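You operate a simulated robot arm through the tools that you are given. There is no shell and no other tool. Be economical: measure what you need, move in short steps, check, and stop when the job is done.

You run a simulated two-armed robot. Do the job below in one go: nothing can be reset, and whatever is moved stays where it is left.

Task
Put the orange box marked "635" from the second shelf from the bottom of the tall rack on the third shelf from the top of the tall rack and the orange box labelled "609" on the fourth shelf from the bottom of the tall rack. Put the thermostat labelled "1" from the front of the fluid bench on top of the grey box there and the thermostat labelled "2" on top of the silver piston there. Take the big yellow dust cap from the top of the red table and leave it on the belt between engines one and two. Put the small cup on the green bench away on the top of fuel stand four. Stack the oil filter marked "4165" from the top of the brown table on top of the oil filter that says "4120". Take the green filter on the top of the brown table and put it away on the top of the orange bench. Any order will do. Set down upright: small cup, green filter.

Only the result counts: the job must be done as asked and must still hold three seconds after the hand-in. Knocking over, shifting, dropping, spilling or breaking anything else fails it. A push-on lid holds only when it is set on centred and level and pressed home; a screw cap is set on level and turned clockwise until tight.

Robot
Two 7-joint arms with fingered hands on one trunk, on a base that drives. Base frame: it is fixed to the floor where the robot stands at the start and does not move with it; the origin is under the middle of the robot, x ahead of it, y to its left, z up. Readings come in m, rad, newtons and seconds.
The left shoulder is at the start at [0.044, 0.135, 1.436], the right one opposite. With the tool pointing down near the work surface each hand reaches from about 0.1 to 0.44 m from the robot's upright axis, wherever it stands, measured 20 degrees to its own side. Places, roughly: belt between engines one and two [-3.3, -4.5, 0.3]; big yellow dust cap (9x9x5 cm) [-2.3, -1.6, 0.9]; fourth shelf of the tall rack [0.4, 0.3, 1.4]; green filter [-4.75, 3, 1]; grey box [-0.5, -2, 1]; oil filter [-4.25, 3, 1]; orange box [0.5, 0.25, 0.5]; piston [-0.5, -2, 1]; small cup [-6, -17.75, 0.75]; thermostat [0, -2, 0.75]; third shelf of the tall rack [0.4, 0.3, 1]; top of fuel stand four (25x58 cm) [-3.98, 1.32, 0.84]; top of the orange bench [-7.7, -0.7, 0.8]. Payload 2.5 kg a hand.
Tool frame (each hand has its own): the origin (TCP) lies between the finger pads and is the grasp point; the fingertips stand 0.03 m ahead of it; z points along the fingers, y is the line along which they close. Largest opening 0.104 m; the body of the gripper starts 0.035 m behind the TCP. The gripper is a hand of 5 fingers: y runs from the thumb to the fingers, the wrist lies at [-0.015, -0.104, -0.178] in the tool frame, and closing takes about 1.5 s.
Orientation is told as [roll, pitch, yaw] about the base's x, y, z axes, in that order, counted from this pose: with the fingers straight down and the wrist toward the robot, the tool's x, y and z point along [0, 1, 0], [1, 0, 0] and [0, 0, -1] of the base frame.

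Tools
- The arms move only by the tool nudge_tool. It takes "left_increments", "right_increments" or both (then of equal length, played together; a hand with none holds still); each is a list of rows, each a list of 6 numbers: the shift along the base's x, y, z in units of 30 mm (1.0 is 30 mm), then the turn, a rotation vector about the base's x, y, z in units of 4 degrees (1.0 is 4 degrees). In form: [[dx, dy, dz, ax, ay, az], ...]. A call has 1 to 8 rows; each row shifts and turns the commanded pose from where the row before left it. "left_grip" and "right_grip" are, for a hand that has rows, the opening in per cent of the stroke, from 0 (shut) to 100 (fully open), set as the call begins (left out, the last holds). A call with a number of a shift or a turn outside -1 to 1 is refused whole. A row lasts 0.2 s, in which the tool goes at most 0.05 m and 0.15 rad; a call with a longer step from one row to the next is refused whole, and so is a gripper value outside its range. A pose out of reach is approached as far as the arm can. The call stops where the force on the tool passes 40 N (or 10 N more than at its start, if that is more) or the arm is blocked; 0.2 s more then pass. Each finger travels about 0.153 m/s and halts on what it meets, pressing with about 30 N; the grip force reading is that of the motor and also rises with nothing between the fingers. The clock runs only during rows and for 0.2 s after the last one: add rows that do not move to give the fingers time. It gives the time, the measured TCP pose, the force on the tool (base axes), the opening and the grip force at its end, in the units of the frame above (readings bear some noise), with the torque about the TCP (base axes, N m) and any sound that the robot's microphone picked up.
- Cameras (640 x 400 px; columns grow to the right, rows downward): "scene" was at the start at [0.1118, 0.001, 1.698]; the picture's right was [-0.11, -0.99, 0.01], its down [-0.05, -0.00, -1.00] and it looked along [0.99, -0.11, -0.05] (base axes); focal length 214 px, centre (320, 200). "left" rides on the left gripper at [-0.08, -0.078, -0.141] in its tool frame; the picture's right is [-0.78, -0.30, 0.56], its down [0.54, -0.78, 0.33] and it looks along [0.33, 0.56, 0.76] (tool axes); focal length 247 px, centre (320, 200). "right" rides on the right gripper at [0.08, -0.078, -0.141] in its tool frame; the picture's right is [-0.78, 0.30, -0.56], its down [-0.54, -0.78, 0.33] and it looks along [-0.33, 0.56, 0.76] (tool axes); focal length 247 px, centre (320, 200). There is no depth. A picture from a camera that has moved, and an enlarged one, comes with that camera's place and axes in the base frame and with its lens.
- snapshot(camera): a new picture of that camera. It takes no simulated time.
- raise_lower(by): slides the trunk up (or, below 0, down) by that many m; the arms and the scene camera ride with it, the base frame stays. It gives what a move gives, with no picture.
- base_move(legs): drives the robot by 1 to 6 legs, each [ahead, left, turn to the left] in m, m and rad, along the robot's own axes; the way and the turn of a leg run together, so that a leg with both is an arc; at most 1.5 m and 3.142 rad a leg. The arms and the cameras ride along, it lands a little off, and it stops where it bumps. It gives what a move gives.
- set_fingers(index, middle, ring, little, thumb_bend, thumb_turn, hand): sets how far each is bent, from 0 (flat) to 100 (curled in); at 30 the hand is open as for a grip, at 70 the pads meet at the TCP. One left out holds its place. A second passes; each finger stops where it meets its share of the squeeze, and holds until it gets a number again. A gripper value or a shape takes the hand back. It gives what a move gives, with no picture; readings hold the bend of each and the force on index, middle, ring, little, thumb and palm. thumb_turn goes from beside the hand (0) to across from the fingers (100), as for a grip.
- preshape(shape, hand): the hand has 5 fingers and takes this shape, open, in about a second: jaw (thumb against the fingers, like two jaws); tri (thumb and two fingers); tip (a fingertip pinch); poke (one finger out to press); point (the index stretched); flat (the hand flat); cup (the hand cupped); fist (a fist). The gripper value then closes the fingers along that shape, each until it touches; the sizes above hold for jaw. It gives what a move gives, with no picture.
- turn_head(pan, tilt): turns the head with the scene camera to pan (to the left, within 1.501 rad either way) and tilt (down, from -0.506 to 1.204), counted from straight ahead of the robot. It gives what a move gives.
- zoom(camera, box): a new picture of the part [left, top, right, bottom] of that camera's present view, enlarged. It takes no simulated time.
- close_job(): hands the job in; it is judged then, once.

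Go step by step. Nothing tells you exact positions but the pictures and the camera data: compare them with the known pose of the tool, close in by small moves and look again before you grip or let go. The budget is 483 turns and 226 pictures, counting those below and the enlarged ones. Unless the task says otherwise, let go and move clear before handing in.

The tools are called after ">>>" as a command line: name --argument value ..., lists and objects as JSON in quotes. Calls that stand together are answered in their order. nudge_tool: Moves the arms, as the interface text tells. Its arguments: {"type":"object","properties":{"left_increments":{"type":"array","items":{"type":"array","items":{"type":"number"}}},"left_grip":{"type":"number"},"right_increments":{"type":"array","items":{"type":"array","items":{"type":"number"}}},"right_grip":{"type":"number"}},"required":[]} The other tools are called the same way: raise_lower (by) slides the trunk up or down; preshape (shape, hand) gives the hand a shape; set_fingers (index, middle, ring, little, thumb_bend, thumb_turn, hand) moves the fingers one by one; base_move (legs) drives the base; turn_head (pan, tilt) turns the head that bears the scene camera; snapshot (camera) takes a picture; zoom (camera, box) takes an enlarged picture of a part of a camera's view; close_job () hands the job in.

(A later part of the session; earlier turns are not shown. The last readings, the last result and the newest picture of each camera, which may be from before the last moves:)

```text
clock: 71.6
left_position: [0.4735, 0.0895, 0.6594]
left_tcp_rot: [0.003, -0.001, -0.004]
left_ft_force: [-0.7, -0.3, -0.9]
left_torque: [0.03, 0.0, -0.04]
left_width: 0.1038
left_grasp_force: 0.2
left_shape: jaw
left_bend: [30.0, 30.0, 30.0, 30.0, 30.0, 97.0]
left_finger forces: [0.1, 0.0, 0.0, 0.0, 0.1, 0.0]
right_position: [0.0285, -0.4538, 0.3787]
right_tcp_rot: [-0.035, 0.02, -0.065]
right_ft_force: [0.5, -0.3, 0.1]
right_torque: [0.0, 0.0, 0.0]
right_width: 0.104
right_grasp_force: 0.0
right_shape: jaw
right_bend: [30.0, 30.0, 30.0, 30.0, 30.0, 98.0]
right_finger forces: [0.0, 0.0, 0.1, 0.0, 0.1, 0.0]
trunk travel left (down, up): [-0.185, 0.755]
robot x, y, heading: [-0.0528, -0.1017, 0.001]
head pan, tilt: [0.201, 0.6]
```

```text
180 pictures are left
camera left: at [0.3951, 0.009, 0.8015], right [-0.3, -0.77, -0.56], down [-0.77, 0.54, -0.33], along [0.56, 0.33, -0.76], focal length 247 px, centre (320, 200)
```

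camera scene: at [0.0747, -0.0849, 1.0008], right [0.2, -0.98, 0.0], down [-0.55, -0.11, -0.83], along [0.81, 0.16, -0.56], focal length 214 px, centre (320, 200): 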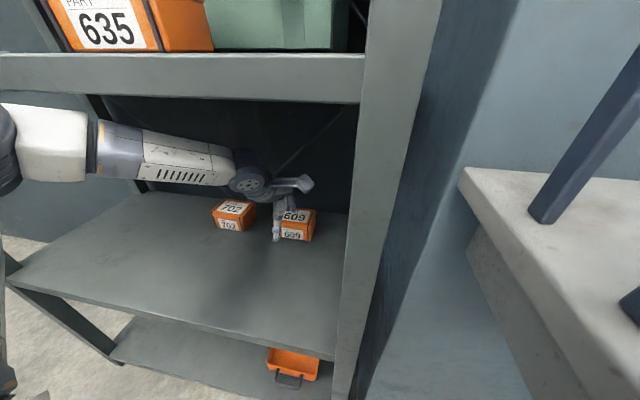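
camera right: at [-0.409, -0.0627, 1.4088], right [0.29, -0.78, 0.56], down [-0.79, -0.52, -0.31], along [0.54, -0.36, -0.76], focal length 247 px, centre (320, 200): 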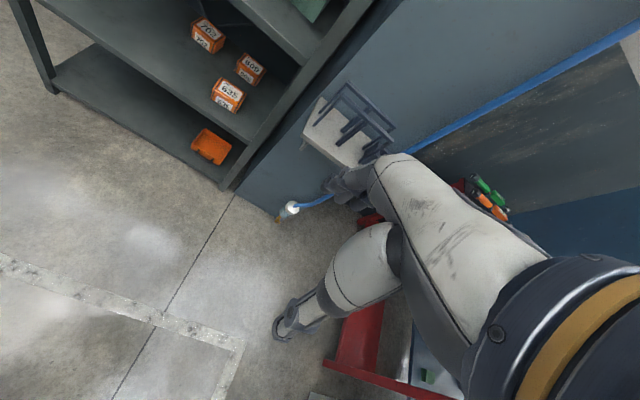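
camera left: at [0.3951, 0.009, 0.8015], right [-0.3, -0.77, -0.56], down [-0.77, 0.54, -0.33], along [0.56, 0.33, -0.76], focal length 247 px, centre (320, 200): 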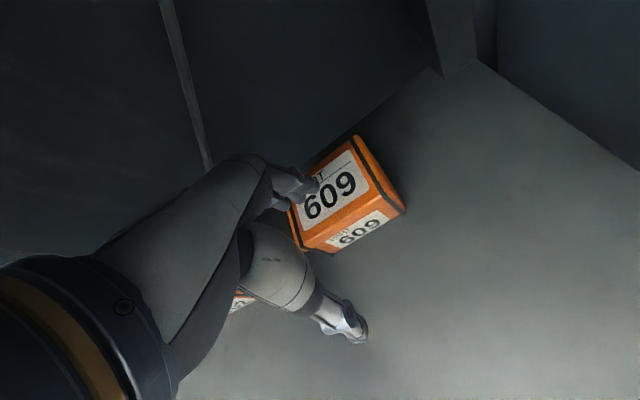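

>>> zoom --camera "scene" --box '[210, 170, 338, 250]'

>>> zoom --camera "left" --box '[250, 110, 442, 260]'

```text
5.00 times, centred on (274, 210) of scene
camera zoom: at [0.0747, -0.0849, 1.0008], right [0.2, -0.98, 0.0], down [-0.55, -0.11, -0.83], along [0.81, 0.16, -0.56], focal length 1072 px, centre (550, 150)
```

zoom: 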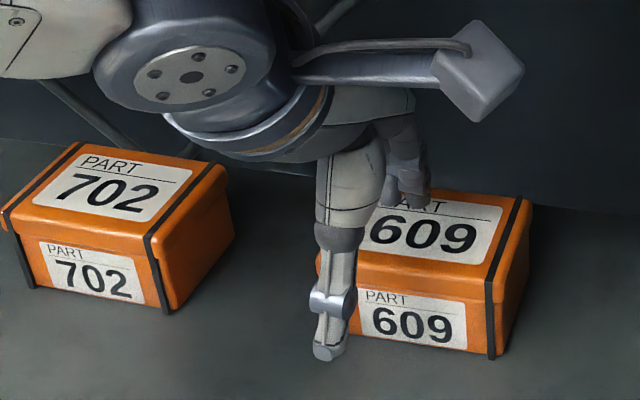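

```text
2.67 times, centred on (346, 185) of left
camera zoom: at [0.3951, 0.009, 0.8015], right [-0.3, -0.77, -0.56], down [-0.77, 0.54, -0.33], along [0.56, 0.33, -0.76], focal length 659 px, centre (251, 240)
```

zoom: 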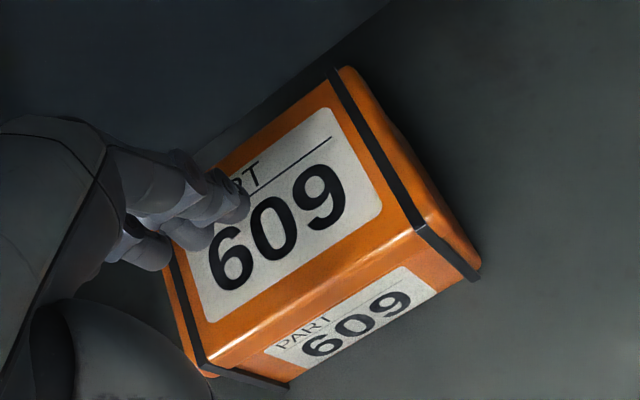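

609 spans about x 0.517–0.605. I move over it and spread the fingers wider than the default grip so both sides clear.

>>> nudge_tool --left_increments '[[0.75, 0, 0, 0, 0, 0], [0.75, 0, 0, 0, 0, 0], [0.75, 0, 0, 0, 0, 0], [0.75, 0, 0, 0, 0, 0], [0, 0, 0, 0, 0, 0]]'

>>> set_fingers --hand "left" --index 18 --middle 18 --ring 18 --little 18 --thumb_bend 18 --thumb_turn 98

>>> snapshot --camera "left"

>>> zoom --camera "scene" --box '[180, 150, 340, 250]'

```text
clock: 72.8
left_position: [0.5619, 0.0865, 0.6582]
left_tcp_rot: [0.003, -0.002, -0.003]
left_ft_force: [0.1, 0.4, 0.8]
left_torque: [0.02, 0.02, 0.01]
left_width: 0.1036
left_grasp_force: 0.0
left_shape: jaw
left_bend: [30.0, 30.0, 30.0, 30.0, 30.0, 97.0]
left_finger forces: [0.1, 0.0, 0.0, 0.0, 0.0, 0.0]
right_position: [0.0283, -0.4546, 0.3785]
right_tcp_rot: [-0.033, 0.019, -0.067]
right_ft_force: [0.6, -0.4, -0.2]
right_torque: [0.0, 0.01, -0.02]
right_width: 0.1039
right_grasp_force: 0.1
right_shape: jaw
right_bend: [30.0, 30.0, 30.0, 30.0, 30.0, 98.0]
right_finger forces: [0.0, 0.1, 0.1, 0.0, 0.0, 0.0]
trunk travel left (down, up): [-0.185, 0.755]
robot x, y, heading: [-0.0514, -0.1028, 0.002]
head pan, tilt: [0.201, 0.6]
```

```text
clock: 73.8
left_position: [0.5622, 0.0875, 0.6585]
left_tcp_rot: [0.003, -0.001, -0.004]
left_ft_force: [-0.4, 0.4, -0.1]
left_torque: [-0.02, -0.02, -0.01]
left_width: 0.1298
left_grasp_force: 0.1
left_shape: fingers
left_bend: [18.0, 18.0, 18.0, 18.0, 18.0, 95.0]
left_finger forces: [0.0, 0.1, 0.0, 0.0, 0.0, 0.0]
right_position: [0.0275, -0.4549, 0.3787]
right_tcp_rot: [-0.035, 0.021, -0.067]
right_ft_force: [0.2, -0.1, -0.5]
right_torque: [-0.03, 0.01, 0.0]
right_width: 0.1038
right_grasp_force: 0.0
right_shape: jaw
right_bend: [30.0, 30.0, 30.0, 30.0, 30.0, 98.0]
right_finger forces: [0.0, 0.0, 0.0, 0.0, 0.1, 0.1]
trunk travel left (down, up): [-0.185, 0.755]
robot x, y, heading: [-0.0515, -0.103, 0.001]
head pan, tilt: [0.201, 0.6]
```

```text
177 pictures are left
camera left: at [0.4838, 0.0072, 0.8005], right [-0.3, -0.77, -0.56], down [-0.77, 0.54, -0.33], along [0.56, 0.33, -0.76], focal length 247 px, centre (320, 200)
```

left: 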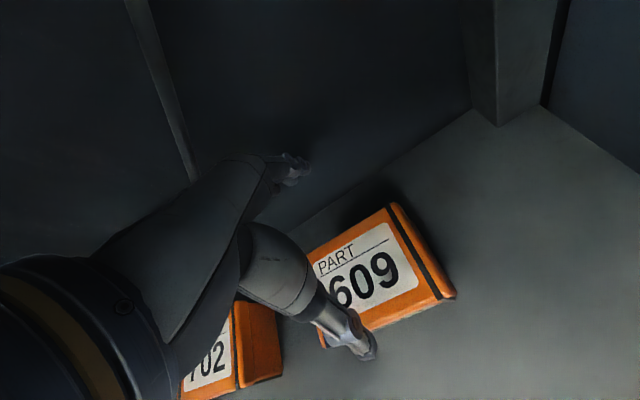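

```text
4.00 times, centred on (260, 200) of scene
camera zoom: at [0.0747, -0.0849, 1.0008], right [0.2, -0.98, 0.0], down [-0.55, -0.11, -0.83], along [0.81, 0.16, -0.56], focal length 858 px, centre (560, 200)
```

zoom: 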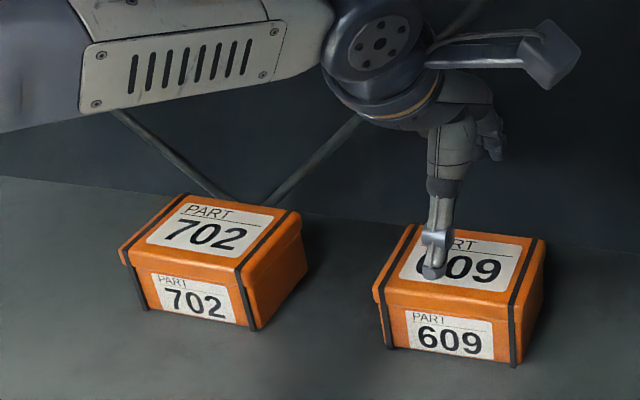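

The spread fingers straddle the box with margin. I lower the trunk and grip.

>>> raise_lower --by -0.088

>>> snapshot --camera "left"

```text
clock: 74.7
left_position: [0.5657, 0.0852, 0.6119]
left_tcp_rot: [-0.01, -0.035, -0.003]
left_ft_force: [-6.0, 2.2, 18.8]
left_torque: [-0.05, 1.15, -0.12]
left_width: 0.1378
left_grasp_force: 9.6
left_shape: fingers
left_bend: [18.0, 18.0, 18.0, 18.0, 5.0, 95.0]
left_finger forces: [0.0, 0.0, 0.1, 0.0, 19.4, 0.1]
right_position: [0.0282, -0.4539, 0.3151]
right_tcp_rot: [-0.035, 0.017, -0.066]
right_ft_force: [-0.1, 0.7, 0.2]
right_torque: [-0.01, 0.01, -0.01]
right_width: 0.104
right_grasp_force: 0.0
right_shape: jaw
right_bend: [30.0, 30.0, 30.0, 30.0, 30.0, 98.0]
right_finger forces: [0.1, 0.0, 0.1, 0.0, 0.0, 0.0]
trunk travel left (down, up): [-0.121, 0.819]
robot x, y, heading: [-0.0528, -0.102, 0.004]
head pan, tilt: [0.201, 0.6]
stopped: the force on the tool passed its limit at 56 N (the readings are from after the stop); the commanded pose is now the measured one
```

```text
175 pictures are left
camera left: at [0.4829, 0.0067, 0.7524], right [-0.28, -0.78, -0.56], down [-0.76, 0.53, -0.37], along [0.58, 0.32, -0.74], focal length 247 px, centre (320, 200)
```

left: 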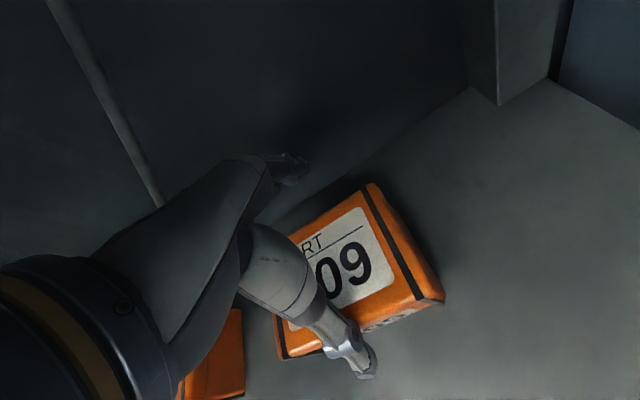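

The thumb rests on the box's front top edge, so the hand is too far in. I rise, shift back about 1.8 cm and retry.

>>> raise_lower --by 0.045

>>> nudge_tool --left_increments '[[-0.5, 0, 0, 0.1, 0.45, 0], [-0.25, 0, 0, 0, 0, 0], [0, 0, 0, 0, 0, 0]]'

>>> snapshot --camera "left"

>>> zoom --camera "scene" --box '[180, 120, 340, 220]'

```text
clock: 75.6
left_position: [0.5651, 0.0855, 0.6508]
left_tcp_rot: [-0.007, -0.029, -0.003]
left_ft_force: [-0.2, -0.6, 0.4]
left_torque: [-0.01, -0.01, 0.0]
left_width: 0.1304
left_grasp_force: 0.1
left_shape: fingers
left_bend: [18.0, 18.0, 18.0, 18.0, 18.0, 95.0]
left_finger forces: [0.0, 0.1, 0.0, 0.1, 0.0, 0.0]
right_position: [0.0289, -0.4535, 0.3601]
right_tcp_rot: [-0.034, 0.021, -0.067]
right_ft_force: [0.6, 0.5, -0.5]
right_torque: [0.02, 0.02, 0.02]
right_width: 0.104
right_grasp_force: 0.0
right_shape: jaw
right_bend: [30.0, 30.0, 30.0, 30.0, 30.0, 98.0]
right_finger forces: [0.0, 0.0, 0.1, 0.0, 0.1, 0.2]
trunk travel left (down, up): [-0.166, 0.774]
robot x, y, heading: [-0.0535, -0.0985, 0.005]
head pan, tilt: [0.201, 0.6]
```

```text
clock: 76.4
left_position: [0.5439, 0.087, 0.6524]
left_tcp_rot: [0.0, 0.004, -0.001]
left_ft_force: [-0.3, -0.3, 0.2]
left_torque: [0.02, 0.0, 0.0]
left_width: 0.1305
left_grasp_force: 0.0
left_shape: fingers
left_bend: [18.0, 18.0, 18.0, 18.0, 18.0, 95.0]
left_finger forces: [0.0, 0.1, 0.0, 0.0, 0.1, 0.0]
right_position: [0.0275, -0.454, 0.3598]
right_tcp_rot: [-0.036, 0.018, -0.067]
right_ft_force: [-0.3, -0.2, 0.0]
right_torque: [0.0, -0.01, 0.03]
right_width: 0.1042
right_grasp_force: 0.1
right_shape: jaw
right_bend: [30.0, 30.0, 30.0, 30.0, 30.0, 98.0]
right_finger forces: [0.1, 0.0, 0.0, 0.1, 0.1, 0.0]
trunk travel left (down, up): [-0.166, 0.774]
robot x, y, heading: [-0.0537, -0.1023, -0.003]
head pan, tilt: [0.201, 0.6]
```

```text
174 pictures are left
camera left: at [0.4661, 0.0065, 0.7948], right [-0.3, -0.78, -0.56], down [-0.78, 0.54, -0.33], along [0.55, 0.33, -0.76], focal length 247 px, centre (320, 200)
```

left: 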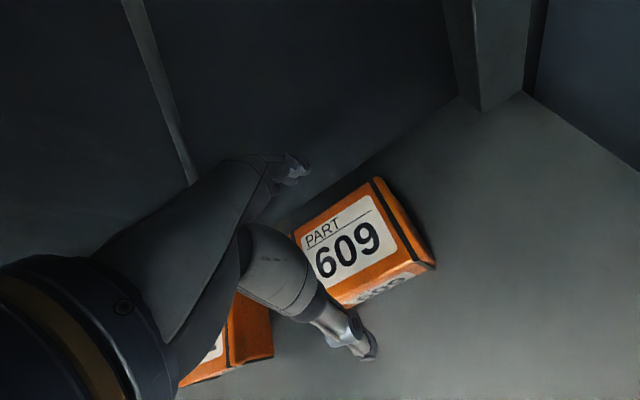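

```text
4.00 times, centred on (260, 170) of scene
camera zoom: at [0.0747, -0.0849, 0.9813], right [0.2, -0.98, 0.0], down [-0.55, -0.11, -0.83], along [0.81, 0.16, -0.56], focal length 858 px, centre (560, 320)
```

zoom: 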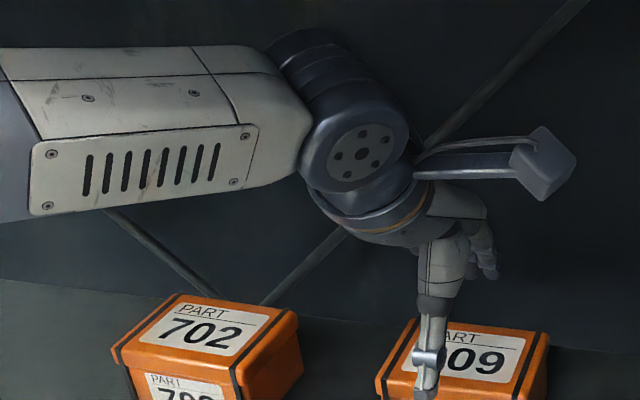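

I spread the fingers a bit more and centre at x 0.553, then descend again.

>>> set_fingers --hand "left" --index 10 --middle 10 --ring 10 --little 10 --thumb_bend 8

>>> nudge_tool --left_increments '[[0.3, 0, 0, 0, 0, 0], [0, 0, 0, 0, 0, 0]]'

>>> raise_lower --by -0.06

>>> snapshot --camera "left"

```text
clock: 77.4
left_position: [0.5435, 0.0854, 0.6522]
left_tcp_rot: [-0.002, 0.005, -0.003]
left_ft_force: [0.4, 0.8, 1.0]
left_torque: [0.0, 0.0, -0.04]
left_width: 0.1467
left_grasp_force: 0.2
left_shape: fingers
left_bend: [10.0, 10.0, 10.0, 10.0, 8.0, 94.0]
left_finger forces: [0.1, 0.0, 0.0, 0.1, 0.1, 0.0]
right_position: [0.0289, -0.4539, 0.36]
right_tcp_rot: [-0.035, 0.019, -0.067]
right_ft_force: [-0.5, 0.0, 0.8]
right_torque: [0.0, -0.01, 0.04]
right_width: 0.1038
right_grasp_force: 0.0
right_shape: jaw
right_bend: [30.0, 30.0, 30.0, 30.0, 30.0, 98.0]
right_finger forces: [0.1, 0.0, 0.1, 0.0, 0.0, 0.0]
trunk travel left (down, up): [-0.166, 0.774]
robot x, y, heading: [-0.0509, -0.1022, -0.001]
head pan, tilt: [0.201, 0.6]
```

```text
clock: 78.0
left_position: [0.5523, 0.086, 0.6513]
left_tcp_rot: [-0.002, 0.004, -0.003]
left_ft_force: [-0.3, 0.6, 0.3]
left_torque: [0.0, 0.01, 0.01]
left_width: 0.1466
left_grasp_force: 0.1
left_shape: fingers
left_bend: [10.0, 10.0, 10.0, 10.0, 8.0, 94.0]
left_finger forces: [0.0, 0.1, 0.0, 0.0, 0.0, 0.0]
right_position: [0.0282, -0.4538, 0.3605]
right_tcp_rot: [-0.035, 0.018, -0.068]
right_ft_force: [-0.4, -1.2, 0.0]
right_torque: [-0.01, 0.02, 0.0]
right_width: 0.1042
right_grasp_force: 0.0
right_shape: jaw
right_bend: [30.0, 30.0, 30.0, 30.0, 30.0, 98.0]
right_finger forces: [0.1, 0.0, 0.1, 0.0, 0.1, 0.0]
trunk travel left (down, up): [-0.166, 0.774]
robot x, y, heading: [-0.0523, -0.1051, -0.0]
head pan, tilt: [0.201, 0.6]
```

```text
clock: 79.0
left_position: [0.55, 0.0861, 0.5933]
left_tcp_rot: [-0.005, -0.002, -0.003]
left_ft_force: [0.1, -1.1, 0.4]
left_torque: [-0.02, 0.02, -0.02]
left_width: 0.1468
left_grasp_force: 0.0
left_shape: fingers
left_bend: [10.0, 10.0, 10.0, 10.0, 8.0, 94.0]
left_finger forces: [0.0, 0.0, 0.0, 0.0, 0.1, 0.0]
right_position: [0.0291, -0.4538, 0.302]
right_tcp_rot: [-0.038, 0.014, -0.066]
right_ft_force: [-0.9, 0.1, -0.3]
right_torque: [0.02, 0.01, 0.02]
right_width: 0.104
right_grasp_force: 0.0
right_shape: jaw
right_bend: [30.0, 30.0, 30.0, 30.0, 30.0, 98.0]
right_finger forces: [0.0, 0.0, 0.0, 0.1, 0.0, 0.0]
trunk travel left (down, up): [-0.106, 0.834]
robot x, y, heading: [-0.0492, -0.1014, -0.002]
head pan, tilt: [0.201, 0.6]
```

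```text
172 pictures are left
camera left: at [0.4726, 0.008, 0.7375], right [-0.3, -0.78, -0.55], down [-0.77, 0.54, -0.34], along [0.56, 0.33, -0.76], focal length 247 px, centre (320, 200)
```

left: 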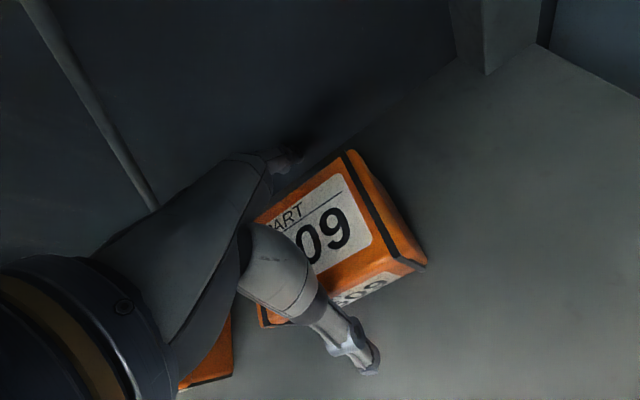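

>>> raise_lower --by -0.02

>>> nudge_tool --left_increments '[[0, 0, 0, 0, 0, 0], [0, 0, 0, 0, 0, 0], [0, 0, 0, 0, 0, 0], [0, 0, 0, 0, 0, 0], [0, 0, 0, 0, 0, 0], [0, 0, 0, 0, 0, 0], [0, 0, 0, 0, 0, 0], [0, 0, 0, 0, 0, 0]]' --left_grip 0

>>> snapshot --camera "left"

```text
clock: 79.7
left_position: [0.5508, 0.0866, 0.5833]
left_tcp_rot: [-0.009, -0.018, -0.002]
left_ft_force: [-6.8, 2.4, 26.7]
left_torque: [-0.2, 0.96, -0.12]
left_width: 0.1469
left_grasp_force: 13.4
left_shape: fingers
left_bend: [10.0, 10.0, 10.0, 10.0, 8.0, 94.0]
left_finger forces: [0.0, 0.0, 0.0, 0.0, 26.5, 0.0]
right_position: [0.0291, -0.4554, 0.2826]
right_tcp_rot: [-0.04, 0.009, -0.066]
right_ft_force: [0.0, 0.3, -0.8]
right_torque: [-0.03, 0.0, -0.02]
right_width: 0.1038
right_grasp_force: 0.0
right_shape: jaw
right_bend: [30.0, 30.0, 30.0, 30.0, 30.0, 98.0]
right_finger forces: [0.0, 0.0, 0.1, 0.0, 0.0, 0.0]
trunk travel left (down, up): [-0.086, 0.854]
robot x, y, heading: [-0.0531, -0.1006, 0.001]
head pan, tilt: [0.201, 0.6]
```

```text
clock: 81.5
left_position: [0.5514, 0.0858, 0.5833]
left_tcp_rot: [-0.01, -0.019, -0.005]
left_ft_force: [-4.4, -3.7, 25.6]
left_torque: [0.3, -1.03, -0.33]
left_width: 0.0694
left_grasp_force: 30.3
left_shape: jaw
left_bend: [26.0, 39.0, 35.0, 28.0, 57.0, 96.0]
left_finger forces: [37.2, 13.9, 3.7, 10.1, 72.9, 0.1]
right_position: [0.0298, -0.4545, 0.2833]
right_tcp_rot: [-0.04, 0.009, -0.066]
right_ft_force: [0.0, 0.0, 0.1]
right_torque: [0.0, 0.0, 0.01]
right_width: 0.104
right_grasp_force: 0.0
right_shape: jaw
right_bend: [30.0, 30.0, 30.0, 30.0, 30.0, 98.0]
right_finger forces: [0.0, 0.0, 0.0, 0.0, 0.0, 0.1]
trunk travel left (down, up): [-0.086, 0.854]
robot x, y, heading: [-0.0528, -0.108, -0.0]
head pan, tilt: [0.201, 0.6]
```

```text
171 pictures are left
camera left: at [0.4701, 0.0071, 0.7249], right [-0.29, -0.78, -0.55], down [-0.77, 0.54, -0.35], along [0.57, 0.32, -0.75], focal length 247 px, centre (320, 200)
```

left: 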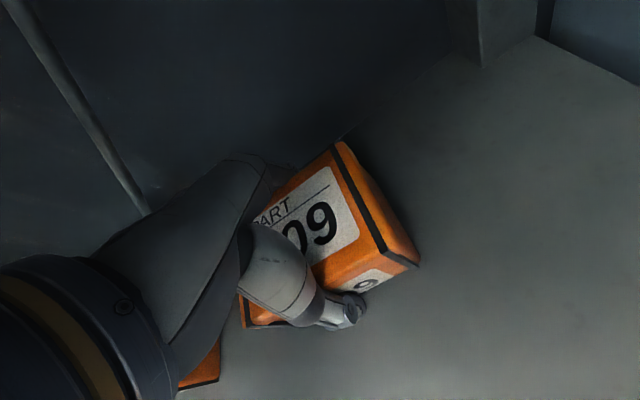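

A grip like the earlier one. I lift 4 cm and check.

>>> raise_lower --by 0.05

>>> snapshot --camera "scene"

>>> snapshot --camera "left"

```text
clock: 82.4
left_position: [0.5533, 0.0869, 0.6191]
left_tcp_rot: [0.0, 0.008, -0.002]
left_ft_force: [0.2, 0.6, -4.8]
left_torque: [0.02, 0.03, 0.0]
left_width: 0.069
left_grasp_force: 29.9
left_shape: jaw
left_bend: [26.0, 40.0, 36.0, 28.0, 57.0, 96.0]
left_finger forces: [31.9, 13.4, 3.6, 5.9, 62.3, 0.0]
right_position: [0.0289, -0.4543, 0.3295]
right_tcp_rot: [-0.035, 0.02, -0.067]
right_ft_force: [-0.2, -1.0, -0.6]
right_torque: [0.01, 0.01, 0.02]
right_width: 0.1039
right_grasp_force: 0.2
right_shape: jaw
right_bend: [30.0, 30.0, 30.0, 30.0, 30.0, 98.0]
right_finger forces: [0.1, 0.1, 0.0, 0.0, 0.0, 0.0]
trunk travel left (down, up): [-0.136, 0.804]
robot x, y, heading: [-0.0545, -0.1031, -0.004]
head pan, tilt: [0.201, 0.6]
```

```text
170 pictures are left
camera scene: at [0.0753, -0.0849, 0.951], right [0.2, -0.98, 0.0], down [-0.55, -0.11, -0.82], along [0.81, 0.16, -0.57], focal length 214 px, centre (320, 200)
```

scene: 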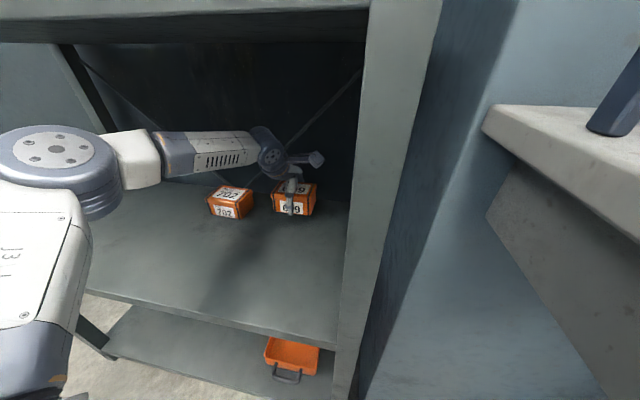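

```text
169 pictures are left
camera left: at [0.4758, 0.0066, 0.7631], right [-0.3, -0.78, -0.55], down [-0.78, 0.54, -0.33], along [0.55, 0.33, -0.77], focal length 247 px, centre (320, 200)
```

left: 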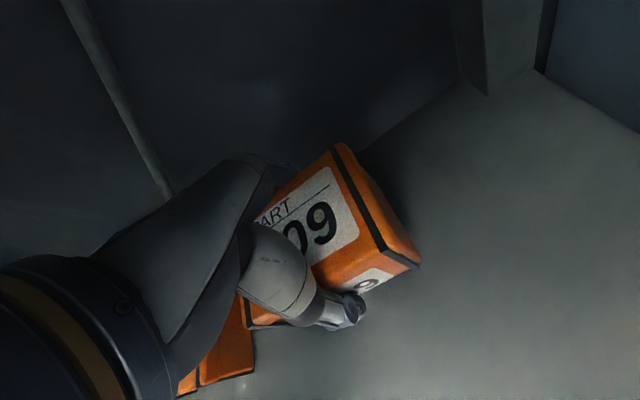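

609 is lifted. I back straight out and raise for shelf four, tucking the right hand low on the way.

>>> base_move --legs '[[-0.5, 0, 0]]'

>>> raise_lower --by 0.4

>>> raise_lower --by 0.38

>>> nudge_tool --left_increments '[[-0.9, 0, 0.4, 0, 0, 0], [-0.9, 0, 0.4, 0, 0, 0], [-0.9, 0, 0.4, 0, 0, 0], [-0.5, 0, 0.4, 0, 0, 0], [0, 0, 0, 0, 0, 0]]'

>>> turn_head --pan 0.2 --tilt 0.5

>>> snapshot --camera "scene"

```text
clock: 85.3
left_position: [0.0593, 0.0875, 0.622]
left_tcp_rot: [-0.001, 0.005, -0.001]
left_ft_force: [-0.4, 0.0, -5.2]
left_torque: [-0.01, -0.04, -0.02]
left_width: 0.0694
left_grasp_force: 29.9
left_shape: jaw
left_bend: [26.0, 40.0, 36.0, 28.0, 57.0, 96.0]
left_finger forces: [31.5, 13.4, 3.4, 5.7, 59.8, 0.0]
right_position: [-0.464, -0.454, 0.3302]
right_tcp_rot: [-0.035, 0.02, -0.064]
right_ft_force: [-0.7, 0.3, 0.3]
right_torque: [0.01, 0.0, 0.01]
right_width: 0.104
right_grasp_force: 0.0
right_shape: jaw
right_bend: [30.0, 30.0, 30.0, 30.0, 30.0, 98.0]
right_finger forces: [0.1, 0.0, 0.0, 0.0, 0.0, 0.0]
trunk travel left (down, up): [-0.136, 0.804]
robot x, y, heading: [-0.5463, -0.1043, 0.002]
head pan, tilt: [0.201, 0.6]
```

```text
clock: 89.1
left_position: [0.0597, 0.0868, 1.0217]
left_tcp_rot: [0.001, 0.007, -0.001]
left_ft_force: [-0.5, -0.8, -4.4]
left_torque: [0.01, 0.01, -0.03]
left_width: 0.0691
left_grasp_force: 30.4
left_shape: jaw
left_bend: [26.0, 40.0, 36.0, 28.0, 57.0, 96.0]
left_finger forces: [31.7, 13.3, 3.5, 5.7, 59.1, 0.1]
right_position: [-0.4638, -0.4551, 0.7304]
right_tcp_rot: [-0.036, 0.02, -0.063]
right_ft_force: [-0.5, 0.3, -0.2]
right_torque: [-0.01, -0.01, 0.02]
right_width: 0.1039
right_grasp_force: 0.0
right_shape: jaw
right_bend: [30.0, 30.0, 30.0, 30.0, 30.0, 98.0]
right_finger forces: [0.0, 0.1, 0.1, 0.1, 0.2, 0.0]
trunk travel left (down, up): [-0.536, 0.404]
robot x, y, heading: [-0.5454, -0.1029, 0.001]
head pan, tilt: [0.201, 0.6]
```

```text
clock: 92.8
left_position: [0.0595, 0.0881, 1.4011]
left_tcp_rot: [-0.002, 0.004, -0.001]
left_ft_force: [-0.9, -0.3, -4.3]
left_torque: [0.0, -0.02, 0.01]
left_width: 0.0692
left_grasp_force: 29.5
left_shape: jaw
left_bend: [26.0, 40.0, 36.0, 28.0, 57.0, 96.0]
left_finger forces: [31.5, 13.3, 3.6, 5.6, 58.4, 0.0]
right_position: [-0.4626, -0.4536, 1.1091]
right_tcp_rot: [-0.036, 0.02, -0.065]
right_ft_force: [0.0, -0.5, 0.6]
right_torque: [-0.01, -0.02, -0.01]
right_width: 0.1039
right_grasp_force: 0.1
right_shape: jaw
right_bend: [30.0, 30.0, 30.0, 30.0, 30.0, 98.0]
right_finger forces: [0.1, 0.1, 0.0, 0.0, 0.1, 0.1]
trunk travel left (down, up): [-0.916, 0.024]
robot x, y, heading: [-0.5424, -0.1039, 0.002]
head pan, tilt: [0.201, 0.6]
```

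```text
clock: 94.0
left_position: [-0.0352, 0.0867, 1.4484]
left_tcp_rot: [-0.003, 0.004, -0.001]
left_ft_force: [0.5, -0.9, -5.7]
left_torque: [-0.02, 0.02, 0.02]
left_width: 0.0693
left_grasp_force: 29.6
left_shape: jaw
left_bend: [26.0, 40.0, 36.0, 28.0, 57.0, 96.0]
left_finger forces: [31.1, 13.3, 3.6, 5.5, 57.6, 0.0]
right_position: [-0.4627, -0.4537, 1.1092]
right_tcp_rot: [-0.035, 0.021, -0.064]
right_ft_force: [-1.0, -0.8, -0.2]
right_torque: [0.0, 0.01, 0.02]
right_width: 0.104
right_grasp_force: 0.1
right_shape: jaw
right_bend: [30.0, 30.0, 30.0, 30.0, 30.0, 98.0]
right_finger forces: [0.0, 0.0, 0.1, 0.0, 0.0, 0.0]
trunk travel left (down, up): [-0.916, 0.024]
robot x, y, heading: [-0.5455, -0.1047, 0.005]
head pan, tilt: [0.201, 0.6]
```

```text
clock: 94.7
left_position: [-0.0353, 0.0852, 1.4482]
left_tcp_rot: [-0.002, 0.005, -0.001]
left_ft_force: [-0.3, -1.0, -4.4]
left_torque: [0.0, -0.02, -0.02]
left_width: 0.0692
left_grasp_force: 29.9
left_shape: jaw
left_bend: [26.0, 40.0, 36.0, 28.0, 57.0, 96.0]
left_finger forces: [31.1, 13.3, 3.6, 5.5, 57.6, 0.1]
right_position: [-0.4622, -0.4541, 1.1102]
right_tcp_rot: [-0.034, 0.021, -0.064]
right_ft_force: [-0.4, 0.7, -0.2]
right_torque: [0.05, 0.0, 0.01]
right_width: 0.104
right_grasp_force: 0.0
right_shape: jaw
right_bend: [30.0, 30.0, 30.0, 30.0, 30.0, 98.0]
right_finger forces: [0.1, 0.0, 0.1, 0.1, 0.0, 0.0]
trunk travel left (down, up): [-0.916, 0.024]
robot x, y, heading: [-0.5475, -0.103, 0.0]
head pan, tilt: [0.201, 0.499]
```

```text
168 pictures are left
camera scene: at [-0.415, -0.0841, 1.7403], right [0.2, -0.98, 0.0], down [-0.47, -0.1, -0.88], along [0.86, 0.18, -0.48], focal length 214 px, centre (320, 200)
```

scene: 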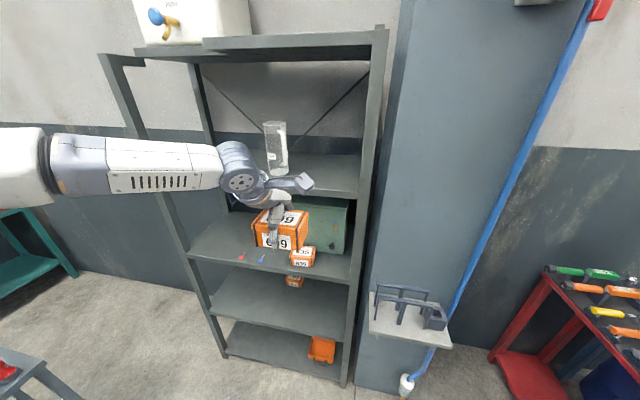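

I raise the box above shelf-four level and view it from the hand camera before driving in, aiming right of the jug.

>>> nudge_tool --left_increments '[[0, 0, 0.9, 0, 0, 0], [0, 0, 0.9, 0, 0, 0], [0, 0, 0.9, 0, 0, 0], [0, 0, 0, 0, 0, 0]]'

>>> base_move --legs '[[0.14, -0.055, 0]]'

>>> turn_head --pan 0.4 --tilt 0.3

>>> snapshot --camera "scene"

>>> snapshot --camera "left"

```text
clock: 95.7
left_position: [-0.036, 0.0875, 1.5291]
left_tcp_rot: [-0.001, 0.006, 0.001]
left_ft_force: [0.1, -0.1, -4.5]
left_torque: [0.05, 0.0, 0.02]
left_width: 0.0693
left_grasp_force: 30.5
left_shape: jaw
left_bend: [26.0, 40.0, 36.0, 28.0, 57.0, 96.0]
left_finger forces: [30.6, 13.3, 3.5, 5.4, 57.0, 0.1]
right_position: [-0.4621, -0.4535, 1.1099]
right_tcp_rot: [-0.035, 0.021, -0.066]
right_ft_force: [-0.4, -0.1, -0.7]
right_torque: [-0.03, -0.02, -0.01]
right_width: 0.1038
right_grasp_force: 0.0
right_shape: jaw
right_bend: [30.0, 30.0, 30.0, 30.0, 30.0, 98.0]
right_finger forces: [0.1, 0.0, 0.0, 0.0, 0.1, 0.1]
trunk travel left (down, up): [-0.916, 0.024]
robot x, y, heading: [-0.5438, -0.1068, 0.001]
head pan, tilt: [0.201, 0.499]
```

```text
clock: 97.0
left_position: [0.1019, 0.0344, 1.5305]
left_tcp_rot: [-0.002, 0.002, -0.002]
left_ft_force: [-0.2, 0.5, -4.1]
left_torque: [0.01, -0.02, -0.01]
left_width: 0.0695
left_grasp_force: 30.6
left_shape: jaw
left_bend: [26.0, 40.0, 36.0, 28.0, 57.0, 96.0]
left_finger forces: [30.7, 13.3, 3.4, 5.4, 56.8, 0.1]
right_position: [-0.3253, -0.5072, 1.1101]
right_tcp_rot: [-0.035, 0.021, -0.066]
right_ft_force: [0.5, 0.3, -0.7]
right_torque: [0.03, -0.02, -0.01]
right_width: 0.1039
right_grasp_force: 0.0
right_shape: jaw
right_bend: [30.0, 30.0, 30.0, 30.0, 30.0, 98.0]
right_finger forces: [0.1, 0.0, 0.1, 0.1, 0.0, 0.0]
trunk travel left (down, up): [-0.916, 0.024]
robot x, y, heading: [-0.4065, -0.1595, 0.001]
head pan, tilt: [0.201, 0.499]
```

```text
clock: 97.8
left_position: [0.1031, 0.0332, 1.5294]
left_tcp_rot: [0.002, 0.005, -0.003]
left_ft_force: [0.4, 0.1, -5.1]
left_torque: [0.03, 0.01, 0.03]
left_width: 0.069
left_grasp_force: 29.7
left_shape: jaw
left_bend: [26.0, 40.0, 36.0, 28.0, 57.0, 96.0]
left_finger forces: [30.6, 13.3, 3.6, 5.3, 56.5, 0.1]
right_position: [-0.3247, -0.5082, 1.1087]
right_tcp_rot: [-0.034, 0.023, -0.067]
right_ft_force: [1.0, -0.9, -0.6]
right_torque: [-0.03, 0.02, 0.03]
right_width: 0.1039
right_grasp_force: 0.1
right_shape: jaw
right_bend: [30.0, 30.0, 30.0, 30.0, 30.0, 98.0]
right_finger forces: [0.0, 0.0, 0.0, 0.1, 0.1, 0.0]
trunk travel left (down, up): [-0.916, 0.024]
robot x, y, heading: [-0.4068, -0.1562, -0.001]
head pan, tilt: [0.4, 0.3]
```

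```text
167 pictures are left
camera scene: at [-0.2788, -0.12, 1.7586], right [0.39, -0.92, 0.0], down [-0.27, -0.12, -0.95], along [0.88, 0.37, -0.3], focal length 214 px, centre (320, 200)
```

scene: 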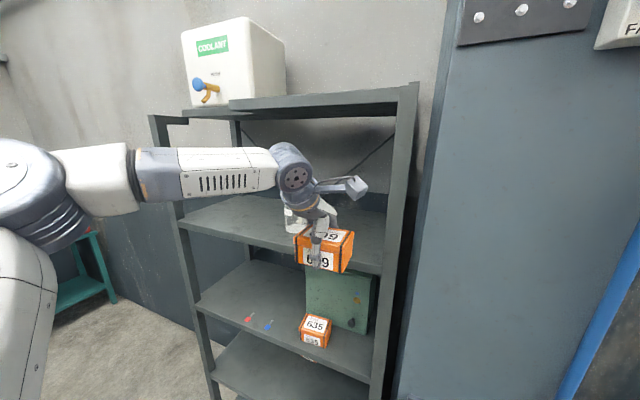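

```text
166 pictures are left
camera left: at [0.0259, -0.0464, 1.6727], right [-0.3, -0.78, -0.55], down [-0.78, 0.54, -0.33], along [0.55, 0.33, -0.76], focal length 247 px, centre (320, 200)
```

left: 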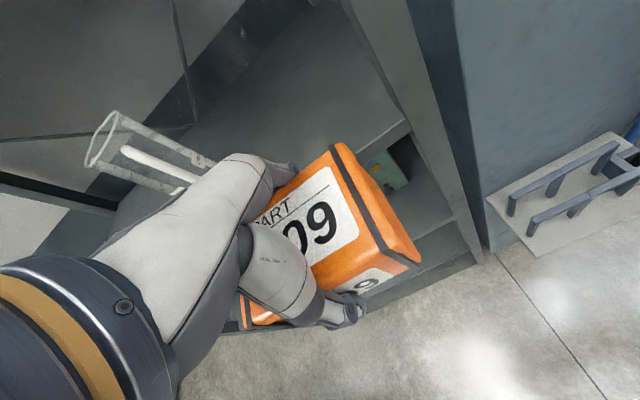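

Shelf four is at about z 1.41, and the jug is at (0.365, 0.255), well left of the forearm line. I drive in so the box is over the shelf front.

>>> base_move --legs '[[0.215, 0, 0]]'

>>> snapshot --camera "left"

>>> snapshot --camera "scene"

```text
clock: 99.4
left_position: [0.319, 0.0327, 1.5308]
left_tcp_rot: [-0.003, 0.003, -0.004]
left_ft_force: [0.3, 0.0, -4.9]
left_torque: [0.03, 0.0, 0.01]
left_width: 0.069
left_grasp_force: 29.6
left_shape: jaw
left_bend: [26.0, 40.0, 36.0, 28.0, 57.0, 96.0]
left_finger forces: [30.5, 13.3, 3.5, 5.4, 56.2, 0.0]
right_position: [-0.1097, -0.5086, 1.1097]
right_tcp_rot: [-0.033, 0.022, -0.066]
right_ft_force: [0.5, 0.5, -0.5]
right_torque: [0.0, -0.01, 0.0]
right_width: 0.1037
right_grasp_force: 0.0
right_shape: jaw
right_bend: [30.0, 30.0, 30.0, 30.0, 30.0, 98.0]
right_finger forces: [0.1, 0.1, 0.0, 0.1, 0.1, 0.1]
trunk travel left (down, up): [-0.916, 0.024]
robot x, y, heading: [-0.1936, -0.1554, -0.002]
head pan, tilt: [0.4, 0.3]
```

```text
165 pictures are left
camera left: at [0.2406, -0.047, 1.6733], right [-0.3, -0.78, -0.55], down [-0.78, 0.54, -0.33], along [0.55, 0.33, -0.76], focal length 247 px, centre (320, 200)
```

left: 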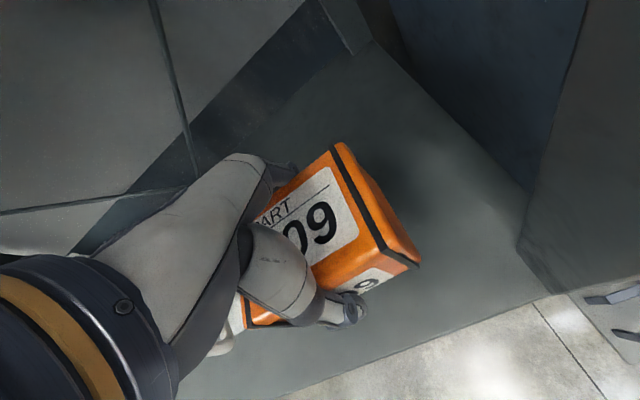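

```text
164 pictures are left
camera scene: at [-0.0642, -0.1201, 1.7588], right [0.39, -0.92, 0.0], down [-0.27, -0.11, -0.96], along [0.88, 0.37, -0.3], focal length 214 px, centre (320, 200)
```

scene: 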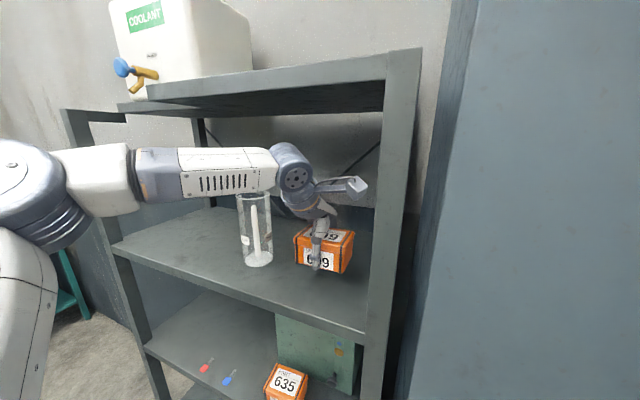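

Forearm passes well in front of the jug. I lower the box onto shelf four.

>>> raise_lower --by -0.05

>>> raise_lower --by -0.03

>>> snapshot --camera "scene"

```text
clock: 100.3
left_position: [0.3185, 0.0328, 1.4801]
left_tcp_rot: [-0.002, 0.003, -0.005]
left_ft_force: [0.3, 0.4, -5.0]
left_torque: [0.02, 0.0, -0.02]
left_width: 0.0696
left_grasp_force: 30.0
left_shape: jaw
left_bend: [26.0, 40.0, 36.0, 28.0, 57.0, 96.0]
left_finger forces: [30.5, 13.2, 3.5, 5.3, 56.1, 0.1]
right_position: [-0.1094, -0.5081, 1.0599]
right_tcp_rot: [-0.033, 0.022, -0.068]
right_ft_force: [0.4, 0.5, 0.2]
right_torque: [0.01, 0.01, 0.02]
right_width: 0.1037
right_grasp_force: 0.1
right_shape: jaw
right_bend: [30.0, 30.0, 30.0, 30.0, 30.0, 98.0]
right_finger forces: [0.0, 0.0, 0.0, 0.0, 0.0, 0.0]
trunk travel left (down, up): [-0.866, 0.074]
robot x, y, heading: [-0.1887, -0.1576, -0.003]
head pan, tilt: [0.4, 0.3]
```

```text
clock: 101.1
left_position: [0.3175, 0.0323, 1.4544]
left_tcp_rot: [-0.003, -0.005, -0.003]
left_ft_force: [0.4, 2.5, 12.0]
left_torque: [0.07, -0.68, 0.02]
left_width: 0.0692
left_grasp_force: 29.6
left_shape: jaw
left_bend: [26.0, 40.0, 36.0, 28.0, 57.0, 96.0]
left_finger forces: [34.7, 14.1, 4.0, 6.7, 59.1, 0.0]
right_position: [-0.1098, -0.5079, 1.03]
right_tcp_rot: [-0.034, 0.019, -0.067]
right_ft_force: [0.4, 0.5, -0.4]
right_torque: [-0.01, 0.02, 0.06]
right_width: 0.1039
right_grasp_force: 0.0
right_shape: jaw
right_bend: [30.0, 30.0, 30.0, 30.0, 30.0, 98.0]
right_finger forces: [0.0, 0.0, 0.0, 0.0, 0.0, 0.0]
trunk travel left (down, up): [-0.836, 0.104]
robot x, y, heading: [-0.1919, -0.1543, -0.0]
head pan, tilt: [0.4, 0.3]
```

```text
163 pictures are left
camera scene: at [-0.0652, -0.1202, 1.6791], right [0.39, -0.92, 0.0], down [-0.27, -0.11, -0.96], along [0.88, 0.37, -0.3], focal length 214 px, centre (320, 200)
```

scene: 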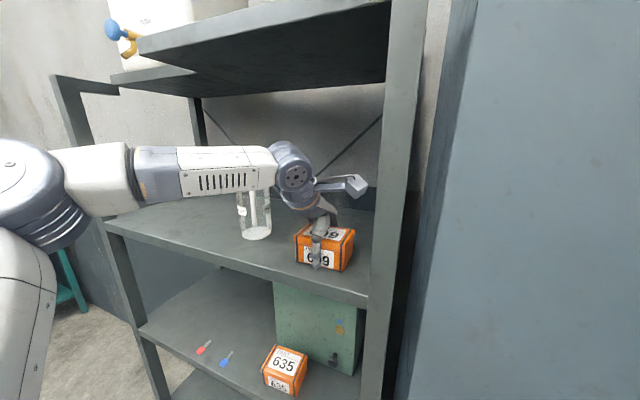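

The box touches the shelf. I settle it a few millimetres more and release.

>>> raise_lower --by -0.005

>>> nudge_tool --left_increments '[[0, 0, 0, 0, 0, 0], [0, 0, 0, 0, 0, 0], [0, 0, 0, 0, 0, 0], [0, 0, 0, 0, 0, 0], [0, 0, 0, 0, 0, 0]]' --left_grip 100

>>> set_fingers --hand "left" --index 12 --middle 12 --ring 12 --little 12 --thumb_bend 10

>>> raise_lower --by 0.08

>>> snapshot --camera "left"

```text
clock: 101.6
left_position: [0.3158, 0.0317, 1.4531]
left_tcp_rot: [-0.003, -0.014, -0.005]
left_ft_force: [2.5, 3.3, 32.8]
left_torque: [0.22, -1.51, 0.04]
left_width: 0.069
left_grasp_force: 29.9
left_shape: jaw
left_bend: [26.0, 40.0, 35.0, 28.0, 58.0, 96.0]
left_finger forces: [39.6, 15.7, 4.1, 8.9, 60.2, 0.1]
right_position: [-0.1125, -0.5089, 1.0271]
right_tcp_rot: [-0.034, 0.018, -0.068]
right_ft_force: [0.1, -0.9, 0.0]
right_torque: [0.0, 0.0, 0.02]
right_width: 0.1039
right_grasp_force: 0.1
right_shape: jaw
right_bend: [30.0, 30.0, 30.0, 30.0, 30.0, 98.0]
right_finger forces: [0.1, 0.0, 0.1, 0.1, 0.0, 0.0]
trunk travel left (down, up): [-0.831, 0.109]
robot x, y, heading: [-0.1891, -0.1524, -0.002]
head pan, tilt: [0.4, 0.3]
```

```text
clock: 102.8
left_position: [0.3165, 0.0308, 1.4528]
left_tcp_rot: [-0.005, -0.012, -0.004]
left_ft_force: [3.7, 3.9, 36.9]
left_torque: [-0.02, 0.23, 0.21]
left_width: 0.1038
left_grasp_force: 0.0
left_shape: jaw
left_bend: [25.0, 30.0, 30.0, 28.0, 30.0, 97.0]
left_finger forces: [19.5, 0.0, 0.0, 6.1, 23.1, 0.0]
right_position: [-0.1119, -0.5092, 1.0246]
right_tcp_rot: [-0.033, 0.017, -0.068]
right_ft_force: [0.4, -0.1, -0.3]
right_torque: [0.03, -0.04, 0.03]
right_width: 0.1041
right_grasp_force: 0.1
right_shape: jaw
right_bend: [30.0, 30.0, 30.0, 30.0, 30.0, 98.0]
right_finger forces: [0.1, 0.1, 0.2, 0.0, 0.1, 0.0]
trunk travel left (down, up): [-0.831, 0.109]
robot x, y, heading: [-0.1927, -0.1586, 0.002]
head pan, tilt: [0.4, 0.3]
```

```text
clock: 103.8
left_position: [0.3145, 0.0304, 1.448]
left_tcp_rot: [0.0, 0.001, -0.004]
left_ft_force: [-7.7, -2.5, 15.2]
left_torque: [0.05, 0.0, -0.03]
left_width: 0.1444
left_grasp_force: 8.4
left_shape: fingers
left_bend: [12.0, 12.0, 12.0, 12.0, 10.0, 97.0]
left_finger forces: [2.2, 0.1, 0.0, 1.4, 12.8, 0.0]
right_position: [-0.1126, -0.5094, 1.025]
right_tcp_rot: [-0.033, 0.017, -0.069]
right_ft_force: [0.3, -0.3, 0.2]
right_torque: [-0.03, 0.0, 0.02]
right_width: 0.104
right_grasp_force: 0.1
right_shape: jaw
right_bend: [30.0, 30.0, 30.0, 30.0, 30.0, 98.0]
right_finger forces: [0.1, 0.1, 0.0, 0.1, 0.1, 0.0]
trunk travel left (down, up): [-0.831, 0.109]
robot x, y, heading: [-0.1889, -0.1568, -0.002]
head pan, tilt: [0.4, 0.3]
```

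```text
clock: 105.0
left_position: [0.3174, 0.0324, 1.5252]
left_tcp_rot: [0.001, 0.004, -0.005]
left_ft_force: [0.5, 0.2, 0.7]
left_torque: [0.04, 0.0, 0.03]
left_width: 0.1432
left_grasp_force: 0.1
left_shape: fingers
left_bend: [12.0, 12.0, 12.0, 12.0, 10.0, 97.0]
left_finger forces: [0.1, 0.1, 0.1, 0.1, 0.0, 0.0]
right_position: [-0.1099, -0.5084, 1.1052]
right_tcp_rot: [-0.035, 0.019, -0.069]
right_ft_force: [-0.9, 0.8, -0.8]
right_torque: [0.0, 0.0, 0.02]
right_width: 0.1038
right_grasp_force: 0.1
right_shape: jaw
right_bend: [30.0, 30.0, 30.0, 30.0, 30.0, 98.0]
right_finger forces: [0.1, 0.1, 0.0, 0.0, 0.1, 0.1]
trunk travel left (down, up): [-0.911, 0.029]
robot x, y, heading: [-0.1925, -0.157, 0.003]
head pan, tilt: [0.4, 0.3]
```

```text
162 pictures are left
camera left: at [0.2403, -0.0473, 1.6684], right [-0.3, -0.78, -0.56], down [-0.78, 0.54, -0.33], along [0.55, 0.33, -0.76], focal length 247 px, centre (320, 200)
```

left: 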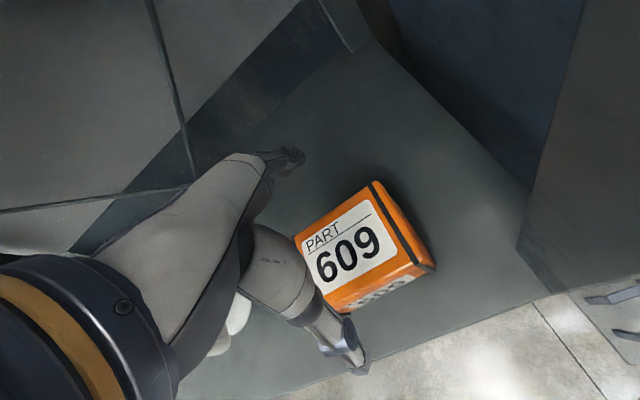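

609 stands on shelf four. I back away and look around to the right for the fluid bench.

>>> base_move --legs '[[-0.6, 0, 0]]'

>>> turn_head --pan -1.2 --tilt 0.5

>>> snapshot --camera "scene"

>>> turn_head --pan 0 --tilt 0.4

>>> snapshot --camera "scene"

```text
clock: 108.4
left_position: [-0.2784, 0.0325, 1.5261]
left_tcp_rot: [0.0, 0.005, -0.006]
left_ft_force: [-0.4, -0.3, 0.1]
left_torque: [0.02, -0.03, -0.01]
left_width: 0.1439
left_grasp_force: 0.1
left_shape: fingers
left_bend: [12.0, 12.0, 12.0, 12.0, 10.0, 97.0]
left_finger forces: [0.0, 0.0, 0.0, 0.0, 0.1, 0.0]
right_position: [-0.7093, -0.5061, 1.1036]
right_tcp_rot: [-0.036, 0.02, -0.072]
right_ft_force: [-0.4, 0.9, 0.4]
right_torque: [0.0, -0.03, 0.0]
right_width: 0.1039
right_grasp_force: 0.0
right_shape: jaw
right_bend: [30.0, 30.0, 30.0, 30.0, 30.0, 98.0]
right_finger forces: [0.1, 0.0, 0.0, 0.0, 0.0, 0.0]
trunk travel left (down, up): [-0.911, 0.029]
robot x, y, heading: [-0.7891, -0.1518, -0.004]
head pan, tilt: [0.4, 0.3]
```

```text
clock: 110.0
left_position: [-0.278, 0.0335, 1.5248]
left_tcp_rot: [0.001, 0.003, -0.007]
left_ft_force: [0.4, -0.3, 0.0]
left_torque: [0.0, 0.01, -0.03]
left_width: 0.1435
left_grasp_force: 0.0
left_shape: fingers
left_bend: [12.0, 12.0, 12.0, 12.0, 10.0, 97.0]
left_finger forces: [0.1, 0.1, 0.2, 0.0, 0.0, 0.0]
right_position: [-0.7082, -0.5078, 1.1038]
right_tcp_rot: [-0.036, 0.021, -0.07]
right_ft_force: [-0.1, 0.6, -0.7]
right_torque: [0.03, 0.0, -0.01]
right_width: 0.1037
right_grasp_force: 0.0
right_shape: jaw
right_bend: [30.0, 30.0, 30.0, 30.0, 30.0, 98.0]
right_finger forces: [0.0, 0.1, 0.0, 0.0, 0.0, 0.0]
trunk travel left (down, up): [-0.911, 0.029]
robot x, y, heading: [-0.7874, -0.1532, -0.002]
head pan, tilt: [-1.201, 0.499]
```

```text
161 pictures are left
camera scene: at [-0.7148, -0.2399, 1.7354], right [-0.93, -0.36, 0.0], down [-0.17, 0.45, -0.88], along [0.32, -0.82, -0.48], focal length 214 px, centre (320, 200)
```

scene: 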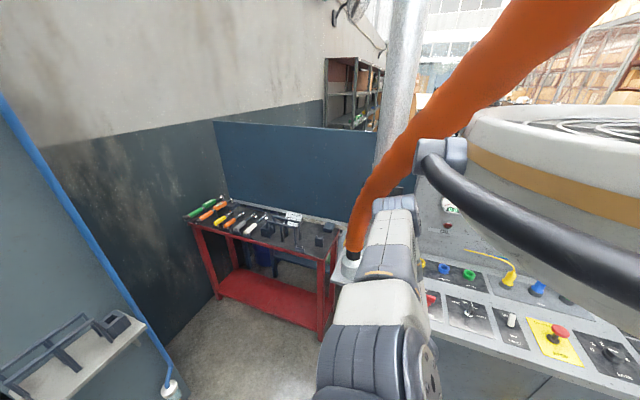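

```text
clock: 111.5
left_position: [-0.2793, 0.0338, 1.5255]
left_tcp_rot: [0.0, 0.004, -0.005]
left_ft_force: [0.4, 0.0, -0.1]
left_torque: [-0.01, -0.02, 0.01]
left_width: 0.1434
left_grasp_force: 0.1
left_shape: fingers
left_bend: [12.0, 12.0, 12.0, 12.0, 10.0, 97.0]
left_finger forces: [0.0, 0.0, 0.0, 0.1, 0.1, 0.1]
right_position: [-0.7087, -0.5075, 1.1041]
right_tcp_rot: [-0.035, 0.02, -0.07]
right_ft_force: [0.3, 0.4, 0.0]
right_torque: [0.04, 0.03, -0.02]
right_width: 0.1037
right_grasp_force: 0.1
right_shape: jaw
right_bend: [30.0, 30.0, 30.0, 30.0, 30.0, 98.0]
right_finger forces: [0.1, 0.1, 0.0, 0.1, 0.0, 0.1]
trunk travel left (down, up): [-0.911, 0.029]
robot x, y, heading: [-0.7903, -0.1526, -0.009]
head pan, tilt: [0.0, 0.4]
```

```text
160 pictures are left
camera scene: at [-0.6549, -0.1554, 1.7445], right [0.0, -1.0, 0.0], down [-0.39, 0.0, -0.92], along [0.92, 0.0, -0.39], focal length 214 px, centre (320, 200)
```

scene: 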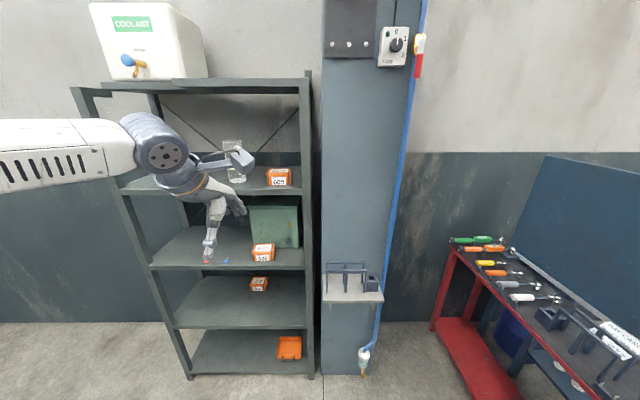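

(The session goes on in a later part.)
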